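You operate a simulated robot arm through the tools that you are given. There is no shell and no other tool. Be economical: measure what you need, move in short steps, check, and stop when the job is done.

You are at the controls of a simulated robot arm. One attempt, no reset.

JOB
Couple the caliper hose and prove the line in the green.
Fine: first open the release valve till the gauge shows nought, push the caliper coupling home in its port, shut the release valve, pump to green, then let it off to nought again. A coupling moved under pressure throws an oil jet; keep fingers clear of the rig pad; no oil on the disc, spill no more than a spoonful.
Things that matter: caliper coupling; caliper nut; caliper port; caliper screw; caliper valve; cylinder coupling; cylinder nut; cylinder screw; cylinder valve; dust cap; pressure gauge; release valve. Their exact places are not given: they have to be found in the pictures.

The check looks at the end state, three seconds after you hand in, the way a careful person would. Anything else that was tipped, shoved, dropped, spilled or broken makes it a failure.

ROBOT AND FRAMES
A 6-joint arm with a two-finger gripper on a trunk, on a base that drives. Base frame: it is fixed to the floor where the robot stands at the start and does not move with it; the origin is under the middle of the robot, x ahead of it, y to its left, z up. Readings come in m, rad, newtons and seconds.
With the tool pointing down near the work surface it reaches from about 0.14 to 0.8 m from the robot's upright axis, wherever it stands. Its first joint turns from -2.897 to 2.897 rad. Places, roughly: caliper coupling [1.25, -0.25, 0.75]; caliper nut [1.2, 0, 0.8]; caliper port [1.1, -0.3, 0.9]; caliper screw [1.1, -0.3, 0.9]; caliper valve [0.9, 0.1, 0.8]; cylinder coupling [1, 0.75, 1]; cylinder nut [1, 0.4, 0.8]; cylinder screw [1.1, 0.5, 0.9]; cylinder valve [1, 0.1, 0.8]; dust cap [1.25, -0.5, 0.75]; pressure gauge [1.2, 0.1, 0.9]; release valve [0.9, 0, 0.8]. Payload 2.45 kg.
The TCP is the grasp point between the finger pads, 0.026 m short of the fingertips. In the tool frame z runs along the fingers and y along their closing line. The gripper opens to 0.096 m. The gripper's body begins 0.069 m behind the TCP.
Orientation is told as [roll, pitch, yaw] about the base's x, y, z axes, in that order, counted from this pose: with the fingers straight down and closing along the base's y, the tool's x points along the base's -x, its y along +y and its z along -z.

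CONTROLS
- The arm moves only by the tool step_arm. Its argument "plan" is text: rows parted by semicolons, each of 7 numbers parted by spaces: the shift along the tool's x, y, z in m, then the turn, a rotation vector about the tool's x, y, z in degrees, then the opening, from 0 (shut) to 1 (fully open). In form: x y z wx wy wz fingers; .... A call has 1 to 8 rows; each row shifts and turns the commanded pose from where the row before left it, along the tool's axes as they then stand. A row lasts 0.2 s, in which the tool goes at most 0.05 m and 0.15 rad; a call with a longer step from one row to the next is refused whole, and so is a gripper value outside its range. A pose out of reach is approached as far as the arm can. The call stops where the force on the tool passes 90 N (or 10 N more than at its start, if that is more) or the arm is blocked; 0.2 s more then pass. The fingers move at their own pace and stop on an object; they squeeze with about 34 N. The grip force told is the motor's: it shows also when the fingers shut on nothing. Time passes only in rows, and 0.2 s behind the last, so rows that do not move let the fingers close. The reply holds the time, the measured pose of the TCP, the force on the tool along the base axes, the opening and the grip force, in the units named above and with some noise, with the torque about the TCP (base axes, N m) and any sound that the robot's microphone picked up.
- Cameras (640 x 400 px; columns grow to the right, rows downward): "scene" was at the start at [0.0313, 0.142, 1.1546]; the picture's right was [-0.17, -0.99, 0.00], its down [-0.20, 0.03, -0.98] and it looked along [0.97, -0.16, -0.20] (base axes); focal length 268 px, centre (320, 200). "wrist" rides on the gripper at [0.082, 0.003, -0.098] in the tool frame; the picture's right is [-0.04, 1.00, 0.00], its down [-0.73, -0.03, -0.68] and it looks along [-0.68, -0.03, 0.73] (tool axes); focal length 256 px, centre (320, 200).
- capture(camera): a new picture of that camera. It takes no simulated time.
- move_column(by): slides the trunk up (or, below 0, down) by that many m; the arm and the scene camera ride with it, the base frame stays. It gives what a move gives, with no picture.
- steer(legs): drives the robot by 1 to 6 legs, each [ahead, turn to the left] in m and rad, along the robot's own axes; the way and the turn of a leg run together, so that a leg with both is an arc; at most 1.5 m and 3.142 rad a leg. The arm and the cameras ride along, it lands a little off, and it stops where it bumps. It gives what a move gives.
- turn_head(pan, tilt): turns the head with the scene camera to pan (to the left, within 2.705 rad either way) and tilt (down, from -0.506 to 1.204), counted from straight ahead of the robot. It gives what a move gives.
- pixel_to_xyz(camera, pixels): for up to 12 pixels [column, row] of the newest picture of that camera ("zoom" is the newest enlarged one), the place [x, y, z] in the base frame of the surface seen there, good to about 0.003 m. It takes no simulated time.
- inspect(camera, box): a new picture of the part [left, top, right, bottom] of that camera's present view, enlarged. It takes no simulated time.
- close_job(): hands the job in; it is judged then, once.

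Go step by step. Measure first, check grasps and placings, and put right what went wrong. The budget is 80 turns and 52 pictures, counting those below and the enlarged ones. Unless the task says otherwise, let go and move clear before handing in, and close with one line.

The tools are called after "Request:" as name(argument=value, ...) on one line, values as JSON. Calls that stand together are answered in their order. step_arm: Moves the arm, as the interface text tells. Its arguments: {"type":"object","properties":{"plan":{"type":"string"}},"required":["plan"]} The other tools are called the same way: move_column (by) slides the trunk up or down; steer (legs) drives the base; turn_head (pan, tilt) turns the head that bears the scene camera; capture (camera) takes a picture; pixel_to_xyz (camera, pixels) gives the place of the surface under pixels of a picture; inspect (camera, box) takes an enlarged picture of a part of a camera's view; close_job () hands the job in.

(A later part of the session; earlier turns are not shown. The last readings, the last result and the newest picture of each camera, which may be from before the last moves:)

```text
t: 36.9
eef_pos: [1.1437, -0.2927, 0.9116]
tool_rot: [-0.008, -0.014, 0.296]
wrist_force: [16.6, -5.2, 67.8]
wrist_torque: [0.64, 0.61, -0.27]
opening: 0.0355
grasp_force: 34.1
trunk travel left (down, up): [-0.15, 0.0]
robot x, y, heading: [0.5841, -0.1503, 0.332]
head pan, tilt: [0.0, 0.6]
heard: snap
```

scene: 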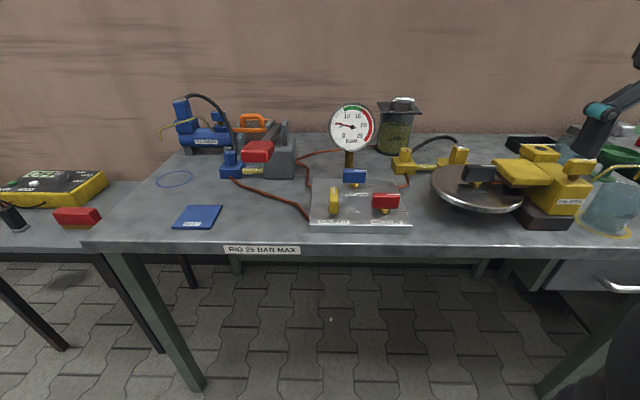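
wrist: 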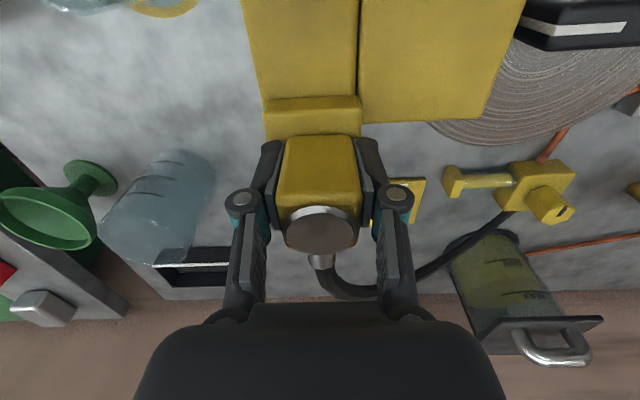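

A snap was heard at 68 N: likely seated. I ease off, then open and look.

Request:
step_arm(plan="0 0 -0.003 0 0 0 0;0 0 -0.002 0 0 0 0;0 0 0 0 0 0 0")

Request:
step_arm(plan="0 0 0 0 0 0 0.6;0 0 0 0 0 0 0.6;0 0 -0.02 0 0 0 0.6;0 0 -0.02 0 0 0 0.6;0 0 0 0 0 0 0.6")

Request:
capture(camera="wrist")

```text
t: 37.7
eef_pos: [1.1446, -0.294, 0.9113]
tool_rot: [0.001, -0.002, 0.294]
wrist_force: [-1.7, -0.3, 28.6]
wrist_torque: [-0.09, 0.2, -0.04]
opening: 0.0352
grasp_force: 34.4
trunk travel left (down, up): [-0.15, 0.0]
robot x, y, heading: [0.5813, -0.1499, 0.329]
head pan, tilt: [0.0, 0.6]
heard: snap
```

```text
t: 38.9
eef_pos: [1.1465, -0.2945, 0.9504]
tool_rot: [0.001, -0.003, 0.294]
wrist_force: [0.3, -0.5, -0.2]
wrist_torque: [-0.02, 0.01, 0.01]
opening: 0.0575
grasp_force: 0.1
trunk travel left (down, up): [-0.15, 0.0]
robot x, y, heading: [0.5804, -0.1543, 0.331]
head pan, tilt: [0.0, 0.6]
```

```text
18 pictures are left
```

wrist: 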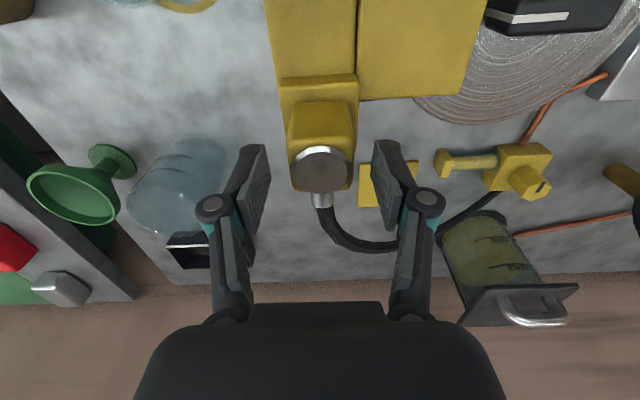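

Snap was heard a second time, so I check its height and then tug lightly.

Request:
pixel_to_xyz(camera="wrist", pixels=[[320, 172], [320, 157], [320, 187], [300, 172], [342, 172], [320, 110], [320, 140], [285, 100], [350, 105], [318, 93]])

Request:
inspect(camera="wrist", box=[250, 60, 390, 220])

```text
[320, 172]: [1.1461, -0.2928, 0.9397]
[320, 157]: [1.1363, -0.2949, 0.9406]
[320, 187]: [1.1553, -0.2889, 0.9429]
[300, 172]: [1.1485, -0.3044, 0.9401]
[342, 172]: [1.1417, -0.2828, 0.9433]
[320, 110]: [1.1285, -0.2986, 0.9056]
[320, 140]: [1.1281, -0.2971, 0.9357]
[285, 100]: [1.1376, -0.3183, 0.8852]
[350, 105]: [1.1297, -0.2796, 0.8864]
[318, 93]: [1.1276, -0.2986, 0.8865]
```

```text
2.50 times, centred on (320, 140) of wrist
```

zoom: 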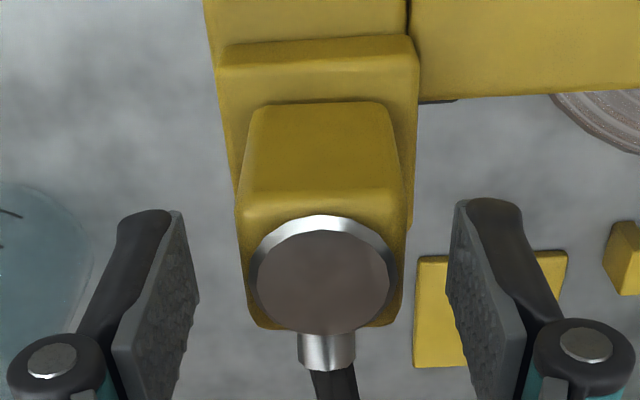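

It sits flush and centred. I regrip at mid height and give a light tug.

Request:
step_arm(plan="0 0 0.013 0 0 0 0.6;0 0 0.012 0 0 0 0.6;0 0 0 0 0 0 0;0 0 0 0 0 0 0;0 0 0 0 0 0 0;0 0 -0.002 0 0 0 0;0 0 -0.002 0 0 0 0")

```text
t: 40.5
eef_pos: [1.1446, -0.2936, 0.9293]
tool_rot: [0.001, -0.003, 0.295]
wrist_force: [-0.4, -0.1, -0.9]
wrist_torque: [-0.01, -0.01, -0.03]
opening: 0.035
grasp_force: 33.4
trunk travel left (down, up): [-0.15, 0.0]
robot x, y, heading: [0.5793, -0.1533, 0.335]
head pan, tilt: [0.0, 0.6]
```

It lifts freely, so the second snap was it popping out when I eased. I press again, harder, from this grip and then open without easing upward.

Request:
step_arm(plan="0 0 0.004 0 0 0 0;0 0 0.003 0 0 0 0;0 0 0.003 0 0 0 0;0 0 0 0 0 0 0")

```text
t: 41.5
eef_pos: [1.1439, -0.2935, 0.9198]
tool_rot: [-0.001, -0.008, 0.295]
wrist_force: [1.9, -2.4, 21.3]
wrist_torque: [-0.1, -0.07, 0.0]
opening: 0.0351
grasp_force: 34.9
trunk travel left (down, up): [-0.15, 0.0]
robot x, y, heading: [0.5805, -0.1539, 0.336]
head pan, tilt: [0.0, 0.6]
```

Request:
step_arm(plan="0 0 0.003 0 0 0 0;0 0 0.003 0 0 0 0;0 0 0 0 0 0 0")

Request:
capture(camera="wrist")

Request:
pixel_to_xyz(camera="wrist", pixels=[[320, 225], [310, 225], [330, 225], [320, 215], [320, 235]])

```text
t: 42.3
eef_pos: [1.1442, -0.2943, 0.9142]
tool_rot: [0.0, -0.005, 0.294]
wrist_force: [0.9, -6.7, 22.5]
wrist_torque: [-0.2, -0.02, 0.02]
opening: 0.0351
grasp_force: 33.9
trunk travel left (down, up): [-0.15, 0.0]
robot x, y, heading: [0.5806, -0.1523, 0.331]
head pan, tilt: [0.0, 0.6]
```

```text
16 pictures are left
```

wrist: 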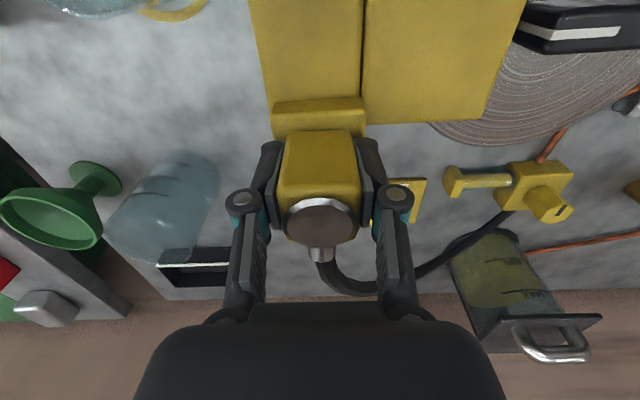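

```text
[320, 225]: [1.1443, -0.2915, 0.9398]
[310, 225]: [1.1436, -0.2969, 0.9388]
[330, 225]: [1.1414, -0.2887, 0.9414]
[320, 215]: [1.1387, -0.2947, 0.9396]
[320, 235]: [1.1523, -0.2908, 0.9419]
```

Friction lets the fingers slip at about 22 N, so pushing must come from above with shut fingertips. I let go, rise and draw back clear, then drive 6 cm nearer for height reach.

Request:
step_arm(plan="0 0 0 0 0 0 0.7;0 0 0 0 0 0 0.7;0 0 -0.02 0 0 0 0.7;0 0 -0.02 0 0 0 0.7;0.04 0 0 0 0 0 0.7;0.04 0 -0.01 0 0 0 0.7;0 0 -0.03 0 0 0 0.7;0 0 -0.02 0 0 0 0.7")

Request:
steer(legs=[[0.07, 0]])

Request:
capture(camera="wrist")

```text
t: 44.1
eef_pos: [1.0623, -0.3139, 0.9911]
tool_rot: [-0.001, -0.007, 0.293]
wrist_force: [-0.2, -0.6, 0.4]
wrist_torque: [0.01, 0.01, 0.04]
opening: 0.0672
grasp_force: 0.1
out of reach, approached as far as the arm can: row 8
trunk travel left (down, up): [-0.15, 0.0]
robot x, y, heading: [0.577, -0.1533, 0.336]
head pan, tilt: [0.0, 0.6]
```

```text
t: 45.1
eef_pos: [1.1295, -0.2889, 0.9922]
tool_rot: [0.0, -0.007, 0.297]
wrist_force: [-0.3, -0.3, -0.7]
wrist_torque: [0.0, -0.01, -0.01]
opening: 0.0675
grasp_force: 0.0
trunk travel left (down, up): [-0.15, 0.0]
robot x, y, heading: [0.6469, -0.1255, 0.328]
head pan, tilt: [0.0, 0.6]
```

```text
15 pictures are left
```

wrist: 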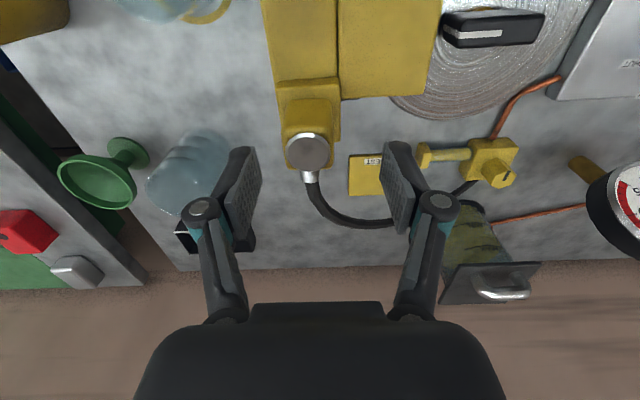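

Block still in place on the port. I measure the cap centre (308,150) again.

Request:
pixel_to_xyz(camera="wrist", pixels=[[308, 151], [308, 138], [308, 164], [293, 151], [324, 151], [290, 85], [335, 85], [288, 112], [333, 112], [340, 125]])

```text
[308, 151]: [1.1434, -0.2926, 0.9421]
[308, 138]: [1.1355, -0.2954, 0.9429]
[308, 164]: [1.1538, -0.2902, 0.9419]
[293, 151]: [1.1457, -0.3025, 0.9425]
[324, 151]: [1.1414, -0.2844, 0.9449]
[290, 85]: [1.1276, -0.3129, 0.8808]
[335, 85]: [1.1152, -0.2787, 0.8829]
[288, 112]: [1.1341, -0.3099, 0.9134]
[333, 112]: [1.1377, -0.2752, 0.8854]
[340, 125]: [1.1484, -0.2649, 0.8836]
```

Cap centre (1.1445,-0.2927), top 0.942. I shut the fingers above it, centre, and come down to just over the cap.

Request:
step_arm(plan="-0.007 -0.004 0 0 0 0 0;-0.0067 -0.004 0 0 0 0 0;0 0 0 0 0 0 0;0 0 0 0 0 0 0;0 0 0.012 0 0 0 0;0 0 0 0 0 0 0")

```text
t: 46.5
eef_pos: [1.1427, -0.2926, 0.9757]
tool_rot: [-0.001, -0.007, 0.298]
wrist_force: [0.5, 0.1, -0.2]
wrist_torque: [-0.01, -0.02, 0.01]
opening: 0.0001
grasp_force: 28.7
out of reach, approached as far as the arm can: row 2
trunk travel left (down, up): [-0.15, 0.0]
robot x, y, heading: [0.6458, -0.1303, 0.334]
head pan, tilt: [0.0, 0.6]
```

Request:
step_arm(plan="-0.0025 0 0.003 0 0 0 0;0 0 0.004 0 0 0 0;0 0 0.003 0 0 0 0;0 0 0.003 0 0 0 0;0 0 0 0 0 0 0")

```text
t: 47.7
eef_pos: [1.145, -0.2913, 0.9637]
tool_rot: [0.0, -0.005, 0.298]
wrist_force: [0.2, 0.3, 0.0]
wrist_torque: [0.0, -0.01, -0.04]
opening: 0.0
grasp_force: 28.4
trunk travel left (down, up): [-0.15, 0.0]
robot x, y, heading: [0.6464, -0.1319, 0.331]
head pan, tilt: [0.0, 0.6]
```

No contact yet at 0.964 (tips 0.938). I go on in small steps.

Request:
step_arm(plan="0 0 0.003 0 0 0 0;0 0 0.003 0 0 0 0;0 0 0.002 0 0 0 0;0 0 0.002 0 0 0 0;0 0 0 0 0 0 0")

```text
t: 49.1
eef_pos: [1.1437, -0.2902, 0.9614]
tool_rot: [-0.017, -0.026, 0.3]
wrist_force: [2.3, 0.1, 31.2]
wrist_torque: [-0.09, 0.26, 0.01]
opening: 0.0063
grasp_force: 28.4
trunk travel left (down, up): [-0.15, 0.0]
robot x, y, heading: [0.6462, -0.132, 0.333]
head pan, tilt: [0.0, 0.6]
stopped in row 5: the force on the tool passed its limit at 90 N (the readings are from after the stop); the commanded pose is now the measured one
```

Over 90 N but no snap, and the fingers opened by 6 mm. I look.

Request:
capture(camera="wrist")

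Request:
inspect(camera="scene", box=[480, 60, 640, 200])

```text
14 pictures are left
```

wrist: 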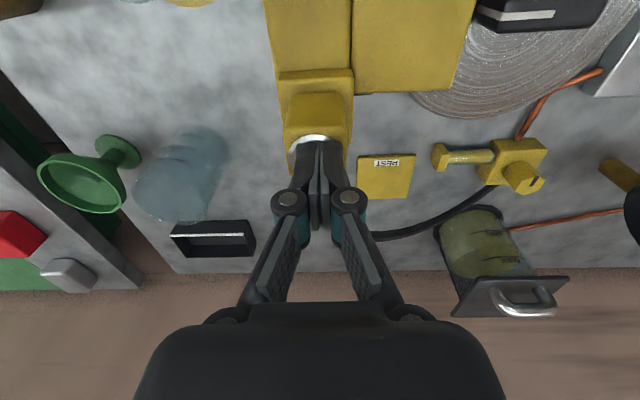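

```text
2.86 times, centred on (560, 130) of scene
```

zoom: 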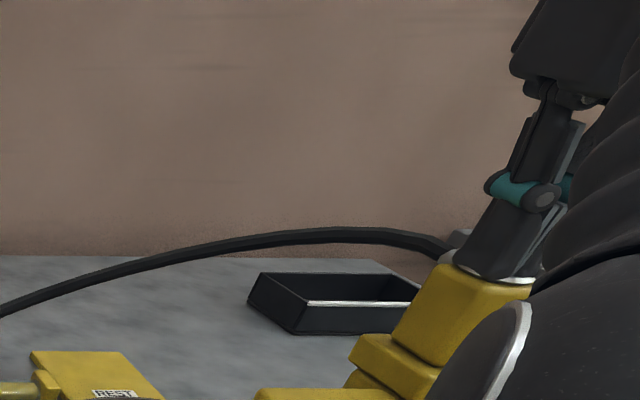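

Request:
step_arm(plan="0 0 -0.015 0 0 0 0;0 0 -0.01 0 0 0 0;0.02 0 0 0 0 0 0;0.02 0 0 0 0 0 0.7;0.005 0 0 0 0 0 0.7;0 0 0 0 0 0 0.7")

Request:
inspect(camera="wrist", box=[220, 60, 420, 260])

Request:
pixel_to_xyz(camera="zoom", pixels=[[320, 200], [320, 220], [320, 240], [320, 260], [320, 280], [320, 160], [320, 120], [250, 240], [390, 240]])

```text
t: 50.5
eef_pos: [1.1022, -0.3049, 0.9832]
tool_rot: [-0.01, -0.019, 0.298]
wrist_force: [0.4, -0.1, 0.1]
wrist_torque: [-0.01, 0.01, 0.03]
opening: 0.0673
grasp_force: 0.1
trunk travel left (down, up): [-0.15, 0.0]
robot x, y, heading: [0.6474, -0.1271, 0.329]
head pan, tilt: [0.0, 0.6]
```

```text
2.00 times, centred on (320, 160) of wrist
```

zoom: 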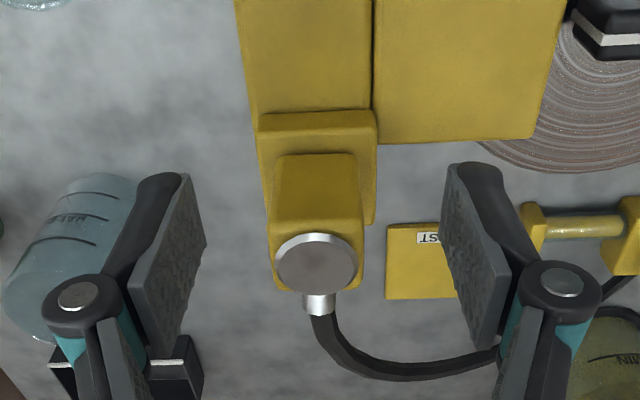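

```text
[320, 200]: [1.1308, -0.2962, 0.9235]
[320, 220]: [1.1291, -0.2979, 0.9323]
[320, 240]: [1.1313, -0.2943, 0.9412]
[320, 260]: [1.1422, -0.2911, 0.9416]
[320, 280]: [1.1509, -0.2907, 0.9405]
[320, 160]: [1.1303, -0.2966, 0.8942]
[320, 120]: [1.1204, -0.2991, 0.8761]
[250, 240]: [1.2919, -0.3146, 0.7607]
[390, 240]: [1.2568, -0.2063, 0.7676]
```

Cap height is unchanged (0.941). I level the tool, regrip the block and tug to test the latch.

Request:
step_arm(plan="-0.022 0 0 -0.87 0.87 0 0.7;-0.022 -0.0005 0 0 0 0 0.7;0 0 0.03 0 0 0 0.7;0 0 0.027 0 0 0 0.7;0 0 0 0 0 0 0.7;0 0 0 0 0 0 0;0 0 0 0 0 0 0;0 0 0 0 0 0 0")

Request:
step_arm(plan="0 0 -0.002 0 0 0 0;0 0 -0.002 0 0 0 0;0 0 0 0 0 0 0")

```text
t: 52.3
eef_pos: [1.1457, -0.2909, 0.9257]
tool_rot: [0.004, -0.003, 0.298]
wrist_force: [0.1, 0.9, 0.9]
wrist_torque: [0.05, -0.03, 0.01]
opening: 0.0349
grasp_force: 34.2
trunk travel left (down, up): [-0.15, 0.0]
robot x, y, heading: [0.6465, -0.1313, 0.334]
head pan, tilt: [0.0, 0.6]
```

```text
t: 53.1
eef_pos: [1.1433, -0.2926, 0.9303]
tool_rot: [0.003, -0.005, 0.298]
wrist_force: [-0.4, -0.2, -1.6]
wrist_torque: [-0.01, -0.02, 0.0]
opening: 0.0351
grasp_force: 34.0
trunk travel left (down, up): [-0.15, 0.0]
robot x, y, heading: [0.6463, -0.1309, 0.332]
head pan, tilt: [0.0, 0.6]
```

Still free: the alignment must be tighter. The snap came with the tool near (1.1445,-0.2927), the failures near y -0.291 and -0.294. I read the hover pose with still rows and look down at hole versus block.

Request:
step_arm(plan="0 0 -0.008 0 0 0 0;0 0 -0.004 0 0 0 0;0 0 0 0 0 0 0")

Request:
inspect(camera="wrist", box=[270, 90, 370, 170])

Request:
step_arm(plan="0 0 0 0 0 0 0")

Request:
step_arm(plan="0 0 0 0 0 0 0")

```text
t: 53.9
eef_pos: [1.1442, -0.2916, 0.9437]
tool_rot: [0.004, -0.003, 0.298]
wrist_force: [0.2, -0.2, -1.3]
wrist_torque: [-0.01, -0.03, -0.01]
opening: 0.035
grasp_force: 34.1
trunk travel left (down, up): [-0.15, 0.0]
robot x, y, heading: [0.6455, -0.1312, 0.333]
head pan, tilt: [0.0, 0.6]
```

```text
5.00 times, centred on (320, 130) of wrist
```

zoom: 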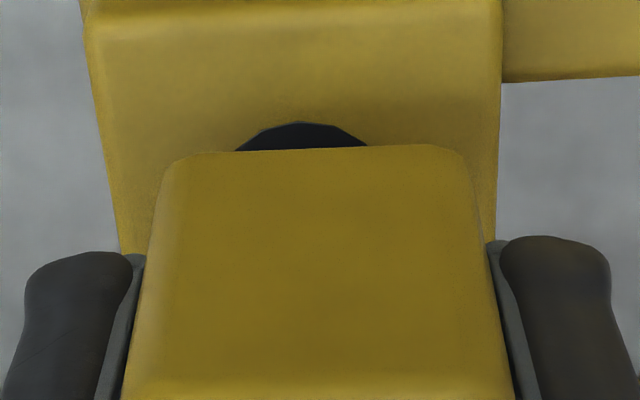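

```text
t: 54.3
eef_pos: [1.1449, -0.2915, 0.9428]
tool_rot: [0.005, -0.003, 0.298]
wrist_force: [1.1, -0.3, -0.3]
wrist_torque: [0.0, -0.01, 0.01]
opening: 0.0352
grasp_force: 34.2
trunk travel left (down, up): [-0.15, 0.0]
robot x, y, heading: [0.6453, -0.1329, 0.332]
head pan, tilt: [0.0, 0.6]
```

```text
t: 54.7
eef_pos: [1.1452, -0.2931, 0.9428]
tool_rot: [0.004, -0.004, 0.297]
wrist_force: [-0.3, -0.6, -0.4]
wrist_torque: [-0.02, 0.02, 0.0]
opening: 0.035
grasp_force: 33.9
trunk travel left (down, up): [-0.15, 0.0]
robot x, y, heading: [0.6441, -0.1315, 0.336]
head pan, tilt: [0.0, 0.6]
```

The hole's visible rim (300 in the zoom) versus block (318) says shift ~1.8 mm to tool -y, ~1 mm +x. I correct and press by grip.

Request:
step_arm(plan="0.001 -0.0018 0.008 0 0 0 0;0 0 0.007 0 0 0 0;0 0 0.003 0 0 0 0;0 0 0.003 0 0 0 0;0 0 0 0 0 0 0")

```text
t: 55.9
eef_pos: [1.1436, -0.2945, 0.9218]
tool_rot: [0.003, -0.005, 0.299]
wrist_force: [9.7, -6.1, 20.4]
wrist_torque: [-0.2, -0.31, 0.01]
opening: 0.0353
grasp_force: 34.4
trunk travel left (down, up): [-0.15, 0.0]
robot x, y, heading: [0.6483, -0.1273, 0.331]
head pan, tilt: [0.0, 0.6]
heard: snap
```

Snap heard with 20 N pushing. I open at once without pulling up.

Request:
step_arm(plan="0 0 0 0 0 0 0.6;0 0 0 0 0 0 0.6;0 0 0 0 0 0 0.6")

```text
t: 56.7
eef_pos: [1.1431, -0.294, 0.9224]
tool_rot: [0.006, -0.004, 0.298]
wrist_force: [0.5, -0.9, 0.1]
wrist_torque: [0.0, 0.0, 0.01]
opening: 0.0574
grasp_force: 0.0
trunk travel left (down, up): [-0.15, 0.0]
robot x, y, heading: [0.6478, -0.1305, 0.335]
head pan, tilt: [0.0, 0.6]
```

No second snap. I do a very gentle tug test (1.5 mm).

Request:
step_arm(plan="0 0 0 0 0 0 0;0 0 0 0 0 0 0;0 0 0 0 0 0 0;0 0 -0.0015 0 0 0 0;0 0 0 0 0 0 0")

```text
t: 57.9
eef_pos: [1.1441, -0.294, 0.9234]
tool_rot: [0.005, -0.002, 0.298]
wrist_force: [0.7, 0.6, 0.8]
wrist_torque: [0.05, 0.03, 0.04]
opening: 0.0349
grasp_force: 33.7
trunk travel left (down, up): [-0.15, 0.0]
robot x, y, heading: [0.6428, -0.1257, 0.334]
head pan, tilt: [0.0, 0.6]
heard: snap
```

It unseats easily with 1.5 mm, so seating is by position only. I push it back in by the same amount and listen, then leave it alone.

Request:
step_arm(plan="0 0 0.002 0 0 0 0;0 0 0.002 0 0 0 0;0 0 0 0 0 0 0")

```text
t: 58.7
eef_pos: [1.1442, -0.2926, 0.9212]
tool_rot: [0.003, -0.006, 0.298]
wrist_force: [4.9, -2.7, 21.6]
wrist_torque: [-0.11, -0.08, 0.02]
opening: 0.0357
grasp_force: 34.3
trunk travel left (down, up): [-0.15, 0.0]
robot x, y, heading: [0.6454, -0.1329, 0.336]
head pan, tilt: [0.0, 0.6]
```

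No snap this time. I press 2 mm more with slight shift toward tool -y.

Request:
step_arm(plan="0.0005 -0.0012 0.002 0 0 0 0;0 0 0 0 0 0 0")

```text
t: 59.3
eef_pos: [1.1422, -0.2939, 0.9193]
tool_rot: [0.003, -0.004, 0.3]
wrist_force: [0.1, 5.2, 21.7]
wrist_torque: [0.17, -0.01, -0.02]
opening: 0.0353
grasp_force: 33.9
trunk travel left (down, up): [-0.15, 0.0]
robot x, y, heading: [0.6466, -0.1302, 0.337]
head pan, tilt: [0.0, 0.6]
```

Maybe it needs re-approach from above. I lift 18 mm, undo the shift, and come down again as in the successful try.

Request:
step_arm(plan="0 0 -0.01 0 0 0 0;-0.0005 0.0012 -0.012 0 0 0 0;0 0 0 0 0 0 0")

Request:
inspect(camera="wrist", box=[270, 90, 370, 170])

```text
t: 60.1
eef_pos: [1.1434, -0.2942, 0.9384]
tool_rot: [0.005, -0.001, 0.299]
wrist_force: [-0.2, -0.3, -0.9]
wrist_torque: [0.02, 0.01, -0.03]
opening: 0.0351
grasp_force: 33.7
trunk travel left (down, up): [-0.15, 0.0]
robot x, y, heading: [0.6468, -0.1279, 0.333]
head pan, tilt: [0.0, 0.6]
```

```text
5.00 times, centred on (320, 130) of wrist
```

zoom: 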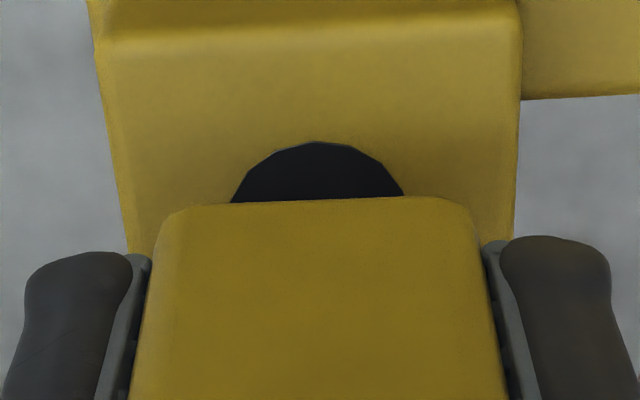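

The hole and block are now laterally aligned (317 vs 318). I come straight down again.

Request:
step_arm(plan="0 0 0.008 0 0 0 0;0 0 0.008 0 0 0 0;0 0 0.003 0 0 0 0;0 0 0 0 0 0 0")

```text
t: 61.1
eef_pos: [1.1444, -0.2941, 0.9188]
tool_rot: [0.006, -0.002, 0.298]
wrist_force: [0.6, -0.8, -0.6]
wrist_torque: [0.02, 0.03, -0.01]
opening: 0.0352
grasp_force: 34.1
trunk travel left (down, up): [-0.15, 0.0]
robot x, y, heading: [0.6485, -0.1298, 0.335]
head pan, tilt: [0.0, 0.6]
```

Request:
step_arm(plan="0 0 0.003 0 0 0 0;0 0 0 0 0 0 0")

Request:
step_arm(plan="0 0 0.003 0 0 0 0;0 0 0 0 0 0 0")

```text
t: 61.7
eef_pos: [1.144, -0.2937, 0.9173]
tool_rot: [0.003, -0.003, 0.295]
wrist_force: [0.8, -4.4, 14.3]
wrist_torque: [-0.22, 0.21, 0.06]
opening: 0.0348
grasp_force: 33.9
trunk travel left (down, up): [-0.15, 0.0]
robot x, y, heading: [0.647, -0.1343, 0.332]
head pan, tilt: [0.0, 0.6]
```

```text
t: 62.3
eef_pos: [1.1435, -0.2943, 0.9145]
tool_rot: [0.004, -0.005, 0.298]
wrist_force: [0.2, -6.0, 21.7]
wrist_torque: [-0.12, -0.09, 0.0]
opening: 0.0355
grasp_force: 34.2
trunk travel left (down, up): [-0.15, 0.0]
robot x, y, heading: [0.6461, -0.1262, 0.336]
head pan, tilt: [0.0, 0.6]
```

No snap yet. Both successful snaps came while the tool pushed toward its +x, so I slide that way under pressure.

Request:
step_arm(plan="0.0015 0 0 0 0 0 0;0 0 0 0 0 0 0")

Request:
step_arm(plan="0.0015 0 0.0005 0 0 0 0;0 0 0 0 0 0 0")

```text
t: 62.9
eef_pos: [1.143, -0.2934, 0.9137]
tool_rot: [0.004, -0.003, 0.298]
wrist_force: [7.8, -2.2, 19.6]
wrist_torque: [-0.04, -0.32, 0.03]
opening: 0.035
grasp_force: 33.8
trunk travel left (down, up): [-0.15, 0.0]
robot x, y, heading: [0.6489, -0.1336, 0.336]
head pan, tilt: [0.0, 0.6]
```

```text
t: 63.5
eef_pos: [1.1418, -0.2935, 0.9139]
tool_rot: [0.003, -0.004, 0.301]
wrist_force: [8.2, 4.4, 19.4]
wrist_torque: [0.12, -0.27, 0.03]
opening: 0.0351
grasp_force: 34.2
trunk travel left (down, up): [-0.15, 0.0]
robot x, y, heading: [0.6475, -0.1328, 0.335]
head pan, tilt: [0.0, 0.6]
```

No snap toward +x. I scan back the other way in small separate steps to see where it snaps.

Request:
step_arm(plan="-0.0015 0 0.0005 0 0 0 0;-0.0015 0 0.0005 0 0 0 0;0 0 0 0 0 0 0")

Request:
step_arm(plan="-0.001 0 0 0 0 0 0;0 0 0 0 0 0 0")

Request:
step_arm(plan="-0.001 0 0.0005 0 0 0 0;0 0 0 0 0 0 0")

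Request:
step_arm(plan="-0.001 0 0 0 0 0 0;0 0 0 0 0 0 0")

```text
t: 64.3
eef_pos: [1.1402, -0.2937, 0.9146]
tool_rot: [0.002, -0.002, 0.297]
wrist_force: [-8.3, 2.1, 21.3]
wrist_torque: [0.07, 0.19, 0.0]
opening: 0.0349
grasp_force: 34.0
trunk travel left (down, up): [-0.15, 0.0]
robot x, y, heading: [0.645, -0.1296, 0.334]
head pan, tilt: [0.0, 0.6]
```

```text
t: 64.9
eef_pos: [1.1433, -0.2943, 0.9133]
tool_rot: [0.003, -0.003, 0.295]
wrist_force: [-6.6, -4.5, 19.5]
wrist_torque: [-0.14, 0.21, -0.02]
opening: 0.0352
grasp_force: 33.9
trunk travel left (down, up): [-0.15, 0.0]
robot x, y, heading: [0.6499, -0.1284, 0.335]
head pan, tilt: [0.0, 0.6]
```

```text
t: 65.5
eef_pos: [1.1445, -0.2936, 0.9134]
tool_rot: [0.005, -0.005, 0.298]
wrist_force: [-6.9, -3.4, 19.3]
wrist_torque: [-0.09, 0.18, -0.03]
opening: 0.035
grasp_force: 34.0
trunk travel left (down, up): [-0.15, 0.0]
robot x, y, heading: [0.6437, -0.1297, 0.339]
head pan, tilt: [0.0, 0.6]
```

```text
t: 66.1
eef_pos: [1.1446, -0.2929, 0.9125]
tool_rot: [0.002, -0.006, 0.298]
wrist_force: [-6.3, -3.8, 20.7]
wrist_torque: [-0.07, 0.21, -0.03]
opening: 0.0352
grasp_force: 33.9
trunk travel left (down, up): [-0.15, 0.0]
robot x, y, heading: [0.6461, -0.1309, 0.331]
head pan, tilt: [0.0, 0.6]
```

The saturated grip was sliding on a stuck block, so the scan did nothing. The previous view shows the block ~2.5 mm too far inward. I regrip higher, lift and measure the gap again.

Request:
step_arm(plan="0 0 0 0 0 0 0.6;0 0 0 0 0 0 0.6;0 0 -0.013 0 0 0 0.6;0 0 0 0 0 0 0.6;0 0 0 0 0 0 0;0 0 0 0 0 0 0;0 0 0 0 0 0 0")

Request:
step_arm(plan="0 0 -0.006 0 0 0 0;0 0 -0.012 0 0 0 0;0 0 0 0 0 0 0")

Request:
inspect(camera="wrist", box=[270, 90, 370, 170])

```text
t: 67.7
eef_pos: [1.1459, -0.2935, 0.9238]
tool_rot: [0.003, -0.002, 0.297]
wrist_force: [-0.7, 0.8, 0.8]
wrist_torque: [-0.02, -0.01, -0.02]
opening: 0.035
grasp_force: 33.6
trunk travel left (down, up): [-0.15, 0.0]
robot x, y, heading: [0.6482, -0.1319, 0.334]
head pan, tilt: [0.0, 0.6]
```

```text
t: 68.5
eef_pos: [1.1462, -0.2927, 0.9424]
tool_rot: [0.002, -0.003, 0.299]
wrist_force: [0.5, -0.2, -1.4]
wrist_torque: [0.01, -0.03, 0.01]
opening: 0.0352
grasp_force: 34.2
trunk travel left (down, up): [-0.15, 0.0]
robot x, y, heading: [0.6422, -0.1319, 0.335]
head pan, tilt: [0.0, 0.6]
```

```text
5.00 times, centred on (320, 130) of wrist
```

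zoom: 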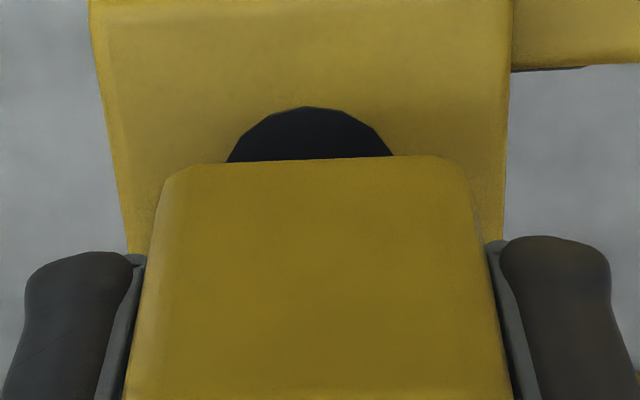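

Gap between block edge and hole rim is 1.9 mm versus 5.7 mm at the successful snap, so I shift tool +x 3.8 mm and -y 0.6 mm and press down as before.

Request:
step_arm(plan="0.0038 -0.0006 0 0 0 0 0;0 0 0.008 0 0 0 0;0 0 0.007 0 0 0 0;0 0 0.003 0 0 0 0;0 0 0.003 0 0 0 0;0 0 0 0 0 0 0")

```text
t: 69.9
eef_pos: [1.1447, -0.2942, 0.9236]
tool_rot: [0.001, -0.006, 0.299]
wrist_force: [12.0, -3.1, 19.6]
wrist_torque: [-0.08, -0.37, -0.01]
opening: 0.0353
grasp_force: 33.9
trunk travel left (down, up): [-0.15, 0.0]
robot x, y, heading: [0.6473, -0.1311, 0.334]
head pan, tilt: [0.0, 0.6]
heard: snap
```

Snap again. This time I open and withdraw straight up, never touching it again.

Request:
step_arm(plan="0 0 0 0 0 0 0.65;0 0 0 0 0 0 0.65;0 0 0 0 0 0 0.65;0 0 -0.02 0 0 0 0.65;0 0 -0.025 0 0 0 0.65;0 0 -0.015 0 0 0 0.65;0.03 0 -0.005 0 0 0 0.65;0.04 0 0 0 0 0 0.65")

Request:
inspect(camera="wrist", box=[220, 60, 420, 260])

```text
t: 71.7
eef_pos: [1.0777, -0.3149, 0.9867]
tool_rot: [0.005, -0.004, 0.299]
wrist_force: [0.0, -0.2, -0.3]
wrist_torque: [0.01, 0.06, 0.02]
opening: 0.0623
grasp_force: 0.1
trunk travel left (down, up): [-0.15, 0.0]
robot x, y, heading: [0.6465, -0.131, 0.335]
head pan, tilt: [0.0, 0.6]
```

```text
2.00 times, centred on (320, 160) of wrist
```

zoom: 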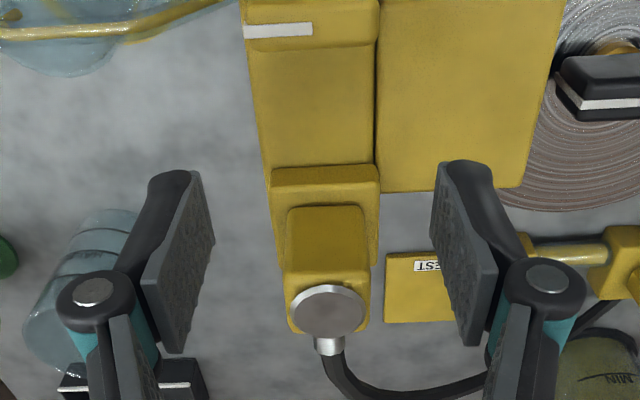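

The coupling sits flush and centred at (328,310). Next I move over the release lever at (0.9495,0.002).

Request:
step_arm(plan="0.0036 0.0425 0 0 0 0 0.65;0.0036 0.0425 0 0 0 0 0.65;0.0036 0.0425 0 0 0 0 0.65;0.0036 0.0425 0 0 0 0 0.65;0.0036 0.0425 0 0 0 0 0.65;0.0036 0.0425 0 0 0 0 0.65;0.0037 0.0425 0 0 0 0 0.65;0.0037 0.0426 0 0 0 0 0.65")

Request:
step_arm(plan="0 0 0.04 0 0 0 0.65;0 0 0.02 0 0 0 0.65;0 0 0 0 0 0 0.65")

Request:
capture(camera="wrist")

Request:
pixel_to_xyz(camera="wrist", pixels=[[310, 150], [315, 150], [320, 150], [325, 150], [330, 150], [320, 160], [320, 140], [320, 170], [320, 130]])

```text
t: 73.5
eef_pos: [0.9487, 0.0016, 0.9892]
tool_rot: [0.004, -0.003, 0.298]
wrist_force: [0.5, -0.1, 0.3]
wrist_torque: [-0.02, 0.0, 0.01]
opening: 0.0627
grasp_force: 0.2
trunk travel left (down, up): [-0.15, 0.0]
robot x, y, heading: [0.6465, -0.1291, 0.335]
head pan, tilt: [0.0, 0.6]
```

```text
t: 74.3
eef_pos: [0.9482, 0.0006, 0.9299]
tool_rot: [0.003, -0.003, 0.297]
wrist_force: [-0.4, 0.7, -0.4]
wrist_torque: [0.0, -0.02, 0.01]
opening: 0.0624
grasp_force: 0.1
trunk travel left (down, up): [-0.15, 0.0]
robot x, y, heading: [0.6486, -0.1311, 0.332]
head pan, tilt: [0.0, 0.6]
```

```text
7 pictures are left
```

wrist: 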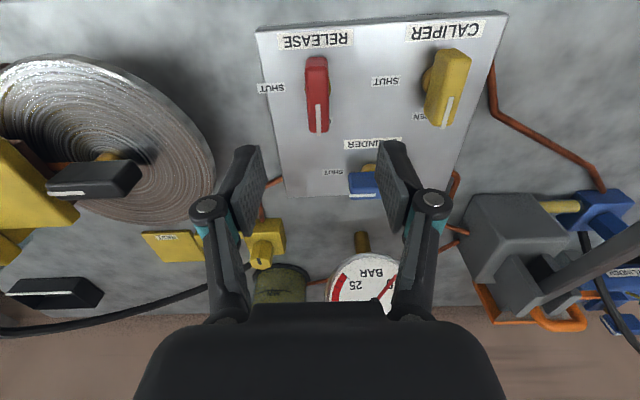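

```text
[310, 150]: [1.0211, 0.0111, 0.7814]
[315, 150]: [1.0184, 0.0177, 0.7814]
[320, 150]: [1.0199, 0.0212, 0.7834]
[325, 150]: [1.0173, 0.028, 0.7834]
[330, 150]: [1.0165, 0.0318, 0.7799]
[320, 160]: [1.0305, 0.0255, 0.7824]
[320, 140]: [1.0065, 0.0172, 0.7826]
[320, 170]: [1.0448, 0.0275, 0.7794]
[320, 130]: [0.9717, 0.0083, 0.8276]
```

The red lever (317,95) lies between the fingers, at OPEN. I lower, grip and turn clockwise to SHUT.

Request:
step_arm(plan="0 0 0.04 0 0 0 0.65;0 0 0.04 0 0 0 0.65;0 0 0.029 0 0 0 0.65;0 0 0 0 0 0 0.65;0 0 0 0 0 0 0;0 0 0 0 0 0 0;0 0 0 0 0 0 0")

Request:
step_arm(plan="0 0 0 0 0 8 0;0 0 0 0 0 8 0;0 0 0 0 0 8 0;0 0 0 0 0 8 0;0 0 0 0 0 8 0;0 0 0 0 0 8 0")

Request:
step_arm(plan="0 0 0 0 0 8 0;0 0 0 0 0 8 0;0 0 0 0 0 8 0;0 0 0 0 0 8 0;0 0 0 0 0 8 0;0 0 0 0 0 2 0;0 0 0 0 0 0 0")

```text
t: 75.9
eef_pos: [0.9489, -0.0, 0.8199]
tool_rot: [0.001, -0.004, 0.299]
wrist_force: [10.4, -35.5, -3.1]
wrist_torque: [-0.54, -0.92, -0.07]
opening: 0.0179
grasp_force: 43.5
trunk travel left (down, up): [-0.15, 0.0]
robot x, y, heading: [0.6454, -0.1353, 0.328]
head pan, tilt: [0.0, 0.6]
```

```text
t: 77.3
eef_pos: [0.9496, -0.0002, 0.8192]
tool_rot: [0.007, 0.002, -0.54]
wrist_force: [11.0, -19.4, 15.5]
wrist_torque: [-0.89, -0.85, -0.01]
opening: 0.0177
grasp_force: 43.5
trunk travel left (down, up): [-0.15, 0.0]
robot x, y, heading: [0.6457, -0.1339, 0.333]
head pan, tilt: [0.0, 0.6]
```

```text
t: 78.9
eef_pos: [0.9488, 0.0015, 0.8183]
tool_rot: [0.002, 0.004, -1.273]
wrist_force: [25.4, -14.1, 20.6]
wrist_torque: [-0.4, -0.63, 0.67]
opening: 0.0178
grasp_force: 43.6
trunk travel left (down, up): [-0.15, 0.0]
robot x, y, heading: [0.6435, -0.1288, 0.333]
head pan, tilt: [0.0, 0.6]
```

Lever is back at the SHUT angle (same torque as at the start). I let go, rise and retract, and look at pump, gauge and lever.

Request:
step_arm(plan="0 0 0 0 0 0 0.65;0 0 0 0 0 0 0.65;0 0 -0.045 0 0 0 0.65;0 0 -0.045 0 0 0 0.65;0 0 -0.045 0 0 0 0.65;0 -0.01 -0.04 0 0 0 0;0 -0.045 0 0 0 0 0;-0.02 -0.04 0 0 0 0 0")

Request:
turn_head(pan=0.15, tilt=0.6)

Request:
capture(camera="scene")

```text
t: 80.7
eef_pos: [0.8677, -0.0443, 0.9836]
tool_rot: [0.007, 0.002, -1.272]
wrist_force: [1.0, -0.1, -0.4]
wrist_torque: [-0.05, 0.1, 0.01]
opening: 0.0
grasp_force: 28.3
out of reach, approached as far as the arm can: row 8
trunk travel left (down, up): [-0.15, 0.0]
robot x, y, heading: [0.647, -0.1327, 0.332]
head pan, tilt: [0.0, 0.6]
```

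```text
t: 81.4
eef_pos: [0.8661, -0.0435, 0.9839]
tool_rot: [0.008, 0.005, -1.273]
wrist_force: [0.1, 0.4, 0.0]
wrist_torque: [-0.04, -0.03, -0.02]
opening: 0.0
grasp_force: 28.4
trunk travel left (down, up): [-0.15, 0.0]
robot x, y, heading: [0.6482, -0.1286, 0.331]
head pan, tilt: [0.15, 0.6]
```

```text
6 pictures are left
```

scene: 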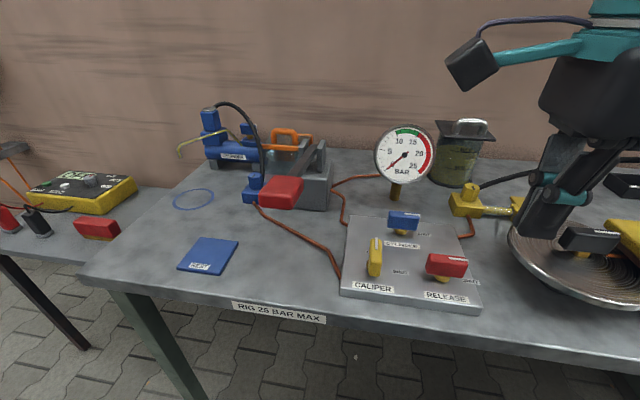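

Release at SHUT, gauge on 0. The red pump grip is at (282,192); I measure it.

Request:
pixel_to_xyz(camera="scene", pixels=[[282, 184], [265, 182], [300, 184], [275, 178], [290, 178], [270, 193], [290, 196], [280, 205], [290, 165], [296, 155], [305, 150], [315, 175]])

```text
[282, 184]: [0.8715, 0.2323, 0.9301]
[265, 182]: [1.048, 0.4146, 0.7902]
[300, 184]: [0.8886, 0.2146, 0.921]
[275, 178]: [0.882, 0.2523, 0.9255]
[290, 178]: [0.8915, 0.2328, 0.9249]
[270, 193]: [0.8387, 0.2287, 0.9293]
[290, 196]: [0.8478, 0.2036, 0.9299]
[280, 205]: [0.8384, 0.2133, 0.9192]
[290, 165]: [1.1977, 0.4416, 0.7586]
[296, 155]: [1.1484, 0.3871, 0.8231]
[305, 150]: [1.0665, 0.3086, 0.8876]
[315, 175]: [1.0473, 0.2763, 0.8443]
```

Grip centre about (0.862,0.226), top 0.93; pivot behind at (1.06,0.31). I bring the shut fingertips above it.

Request:
step_arm(plan="0.0433 0.0123 0 0 0 0 0;0.0433 0.0123 0 0 0 0 0;0.0433 0.0123 0 0 0 0 0;0.0433 0.0123 0 0 0 0 0;0.0433 0.0123 0 0 0 0 0;0.0433 0.0123 0 0 0 0 0;0 0 0 0 0 0 0")

```text
t: 83.0
eef_pos: [0.8629, 0.2258, 0.9862]
tool_rot: [0.003, 0.002, -1.273]
wrist_force: [-0.4, 0.5, -0.8]
wrist_torque: [-0.01, -0.01, 0.02]
opening: 0.0
grasp_force: 28.7
trunk travel left (down, up): [-0.15, 0.0]
robot x, y, heading: [0.6484, -0.1327, 0.333]
head pan, tilt: [0.15, 0.6]
```

Request:
step_arm(plan="0 0 0.02 0 0 0 0;0 0 0.012 0 0 0 0;0 0 0.008 0 0 0 0;0 0 0.008 0 0 0 0;0 0 0 0 0 0 0")

```text
t: 84.2
eef_pos: [0.863, 0.2249, 0.9387]
tool_rot: [0.005, 0.004, -1.273]
wrist_force: [-1.0, 0.7, 2.0]
wrist_torque: [-0.02, 0.0, -0.03]
opening: 0.0
grasp_force: 28.5
trunk travel left (down, up): [-0.15, 0.0]
robot x, y, heading: [0.6475, -0.1328, 0.334]
head pan, tilt: [0.15, 0.6]
```

Only 2 N so far at tips 0.913. I press 3 cm further.

Request:
step_arm(plan="0 0 0.01 0 0 0 0;0 0 0.01 0 0 0 0;0 0 0.01 0 0 0 0;0 0 0 0 0 0 0")

Request:
inspect(camera="scene", box=[240, 100, 480, 250])

```text
t: 85.2
eef_pos: [0.8616, 0.2258, 0.9082]
tool_rot: [0.004, 0.002, -1.273]
wrist_force: [0.7, -0.2, 0.9]
wrist_torque: [0.02, -0.04, 0.02]
opening: 0.0
grasp_force: 28.2
trunk travel left (down, up): [-0.15, 0.0]
robot x, y, heading: [0.6505, -0.1314, 0.334]
head pan, tilt: [0.15, 0.6]
```

```text
2.67 times, centred on (360, 175) of scene
```

zoom: 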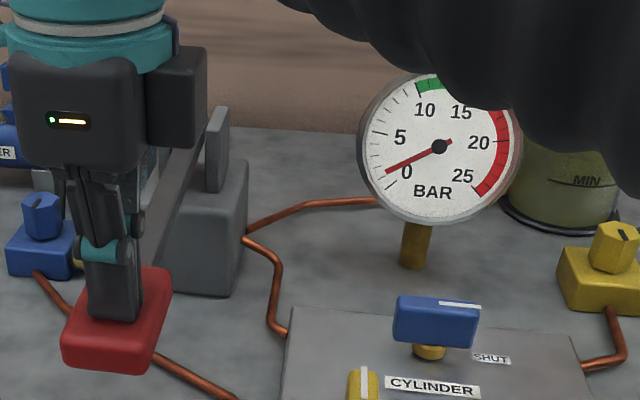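

Works: the needle moved to about 1.3 bar, with tiny force. I continue to the bottom of the stroke.

Request:
step_arm(plan="0 0 0.01 0 0 0 0;0 0 0.01 0 0 0 0;0 0 0.01 0 0 0 0;0 0 0 0 0 0 0")

Request:
step_arm(plan="0 0 0.01 0 0 0 0;0 0 0.01 0 0 0 0;0 0 0.01 0 0 0 0;0 0 0 0 0 0 0")

```text
t: 86.2
eef_pos: [0.8616, 0.226, 0.878]
tool_rot: [0.004, 0.004, -1.273]
wrist_force: [0.6, -0.7, 1.9]
wrist_torque: [-0.05, -0.03, -0.04]
opening: 0.0
grasp_force: 28.4
trunk travel left (down, up): [-0.15, 0.0]
robot x, y, heading: [0.6461, -0.1328, 0.329]
head pan, tilt: [0.15, 0.6]
```

```text
t: 87.2
eef_pos: [0.8615, 0.228, 0.8515]
tool_rot: [0.008, 0.011, -1.271]
wrist_force: [5.2, 3.7, 47.9]
wrist_torque: [0.16, -0.5, 0.03]
opening: 0.0
grasp_force: 28.3
trunk travel left (down, up): [-0.15, 0.0]
robot x, y, heading: [0.6501, -0.1298, 0.338]
head pan, tilt: [0.15, 0.6]
```

Bottom stop at z 0.853 (48 N). I rise fully and look whether the lever follows and what the gauge says.

Request:
step_arm(plan="0 0 -0.02 0 0 0 0;0 0 -0.025 0 0 0 0;0 0 -0.03 0 0 0 0;0 0 -0.03 0 0 0 0;0 0 -0.02 0 0 0 0;0 0 0 0 0 0 0")

Request:
inspect(camera="scene", box=[240, 100, 480, 250])

```text
t: 88.6
eef_pos: [0.8618, 0.2269, 0.9724]
tool_rot: [0.004, 0.003, -1.272]
wrist_force: [0.2, -0.3, -0.1]
wrist_torque: [0.02, 0.0, -0.01]
opening: 0.0
grasp_force: 29.0
trunk travel left (down, up): [-0.15, 0.0]
robot x, y, heading: [0.6446, -0.1321, 0.334]
head pan, tilt: [0.15, 0.6]
```

```text
2.67 times, centred on (360, 175) of scene
```

zoom: 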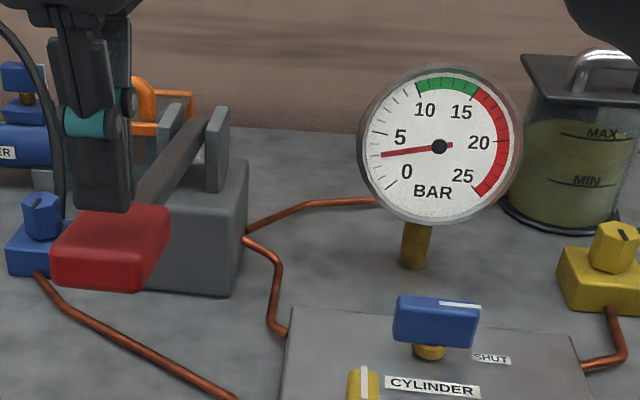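

The lever springs back by itself; the gauge shows about 3.3 bar per stroke. Green is 10–16, so I make two more strokes and look again.

Request:
step_arm(plan="0 0 0.02 0 0 0 0;0 0 0.02 0 0 0 0;0 0 0.025 0 0 0 0;0 0 0.025 0 0 0 0;0 0 0.015 0 0 0 0;0 0 0.0125 0 0 0 0;0 0 0 0 0 0 0")

Request:
step_arm(plan="0 0 -0.02 0 0 0 0;0 0 -0.025 0 0 0 0;0 0 -0.03 0 0 0 0;0 0 -0.025 0 0 0 0;0 0 -0.0175 0 0 0 0;0 0 0 0 0 0 0")

Request:
step_arm(plan="0 0 0.02 0 0 0 0;0 0 0.02 0 0 0 0;0 0 0.025 0 0 0 0;0 0 0.025 0 0 0 0;0 0 0.015 0 0 0 0;0 0 0.0125 0 0 0 0;0 0 0 0 0 0 0")

Request:
step_arm(plan="0 0 -0.02 0 0 0 0;0 0 -0.025 0 0 0 0;0 0 -0.03 0 0 0 0;0 0 -0.025 0 0 0 0;0 0 -0.0175 0 0 0 0;0 0 0 0 0 0 0")

Request:
inspect(camera="scene", box=[320, 80, 480, 180])

```text
t: 90.2
eef_pos: [0.8617, 0.2271, 0.8547]
tool_rot: [0.003, 0.004, -1.272]
wrist_force: [0.9, -0.3, 2.9]
wrist_torque: [-0.02, -0.05, -0.05]
opening: 0.0
grasp_force: 27.9
trunk travel left (down, up): [-0.15, 0.0]
robot x, y, heading: [0.6486, -0.129, 0.335]
head pan, tilt: [0.15, 0.6]
```

```text
t: 91.6
eef_pos: [0.8616, 0.2263, 0.9737]
tool_rot: [0.003, 0.005, -1.272]
wrist_force: [-0.1, -0.1, -0.4]
wrist_torque: [-0.03, 0.02, -0.02]
opening: 0.0
grasp_force: 28.6
trunk travel left (down, up): [-0.15, 0.0]
robot x, y, heading: [0.6466, -0.1322, 0.335]
head pan, tilt: [0.15, 0.6]
```

```text
t: 93.2
eef_pos: [0.8611, 0.2256, 0.8547]
tool_rot: [0.003, 0.002, -1.271]
wrist_force: [0.1, 0.0, 2.5]
wrist_torque: [0.01, -0.01, -0.01]
opening: 0.0002
grasp_force: 28.4
trunk travel left (down, up): [-0.15, 0.0]
robot x, y, heading: [0.6471, -0.1368, 0.334]
head pan, tilt: [0.15, 0.6]
```

```text
t: 94.6
eef_pos: [0.8603, 0.2278, 0.9732]
tool_rot: [0.003, 0.003, -1.273]
wrist_force: [-0.1, 0.3, -0.1]
wrist_torque: [0.01, -0.05, 0.01]
opening: 0.0
grasp_force: 28.6
trunk travel left (down, up): [-0.15, 0.0]
robot x, y, heading: [0.6484, -0.1321, 0.331]
head pan, tilt: [0.15, 0.6]
```

```text
4.00 times, centred on (400, 130) of scene
```

zoom: 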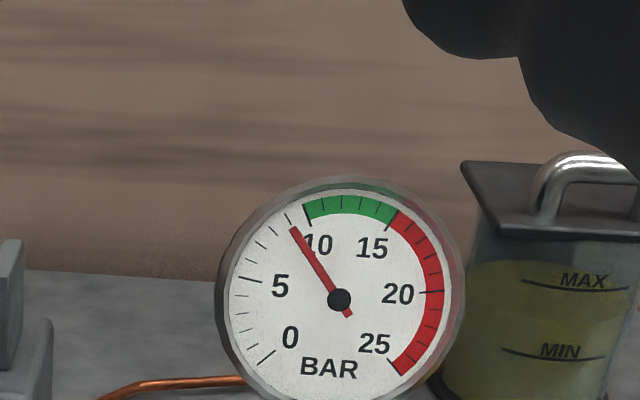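

The gauge reads about 9 bar after three strokes (3 per stroke). One more full stroke should give about 12, mid-green.

Request:
step_arm(plan="0 0 0.02 0 0 0 0;0 0 0.02 0 0 0 0;0 0 0.025 0 0 0 0;0 0 0.025 0 0 0 0;0 0 0.015 0 0 0 0;0 0 0.0125 0 0 0 0;0 0 0 0 0 0 0")

Request:
step_arm(plan="0 0 -0.02 0 0 0 0;0 0 -0.025 0 0 0 0;0 0 -0.03 0 0 0 0;0 0 -0.025 0 0 0 0;0 0 -0.0175 0 0 0 0;0 0 0 0 0 0 0")

Request:
inspect(camera="scene", box=[240, 100, 480, 250])

```text
t: 96.2
eef_pos: [0.8604, 0.2255, 0.8554]
tool_rot: [0.003, 0.003, -1.272]
wrist_force: [1.2, -0.9, 3.4]
wrist_torque: [0.02, -0.04, 0.02]
opening: 0.0002
grasp_force: 28.6
trunk travel left (down, up): [-0.15, 0.0]
robot x, y, heading: [0.6435, -0.1356, 0.334]
head pan, tilt: [0.15, 0.6]
```

```text
t: 97.6
eef_pos: [0.8604, 0.2234, 0.9726]
tool_rot: [0.003, 0.003, -1.272]
wrist_force: [0.0, 0.7, -0.4]
wrist_torque: [0.03, -0.03, 0.0]
opening: 0.0
grasp_force: 28.8
trunk travel left (down, up): [-0.15, 0.0]
robot x, y, heading: [0.6468, -0.1318, 0.333]
head pan, tilt: [0.15, 0.6]
```

```text
2.67 times, centred on (360, 175) of scene
```

zoom: 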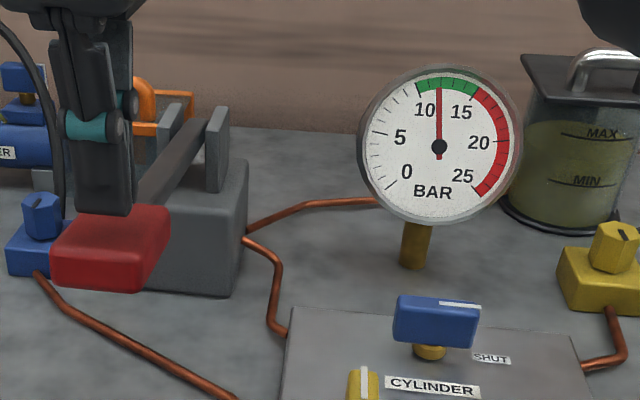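

12 bar, mid-green, and it holds. I go back to the release lever, grip it and open it.

Request:
step_arm(plan="-0.0398 0.0033 -0.01 0 0 0 0;-0.0398 0.0033 0 0 0 0 0;-0.0398 0.0033 0 0 0 0 0.65;-0.0398 0.0033 0 0 0 0 0.65;-0.0398 0.0033 0 0 0 0 0.65;-0.0399 0.0033 0 0 0 0 0.65;0 0 0 0 0 0 0.65")

```text
t: 99.2
eef_pos: [0.9491, 0.0038, 0.9812]
tool_rot: [0.003, 0.002, -1.272]
wrist_force: [0.4, -0.3, 0.6]
wrist_torque: [-0.01, -0.01, -0.01]
opening: 0.0628
grasp_force: 0.1
trunk travel left (down, up): [-0.15, 0.0]
robot x, y, heading: [0.643, -0.1317, 0.332]
head pan, tilt: [0.15, 0.6]
```

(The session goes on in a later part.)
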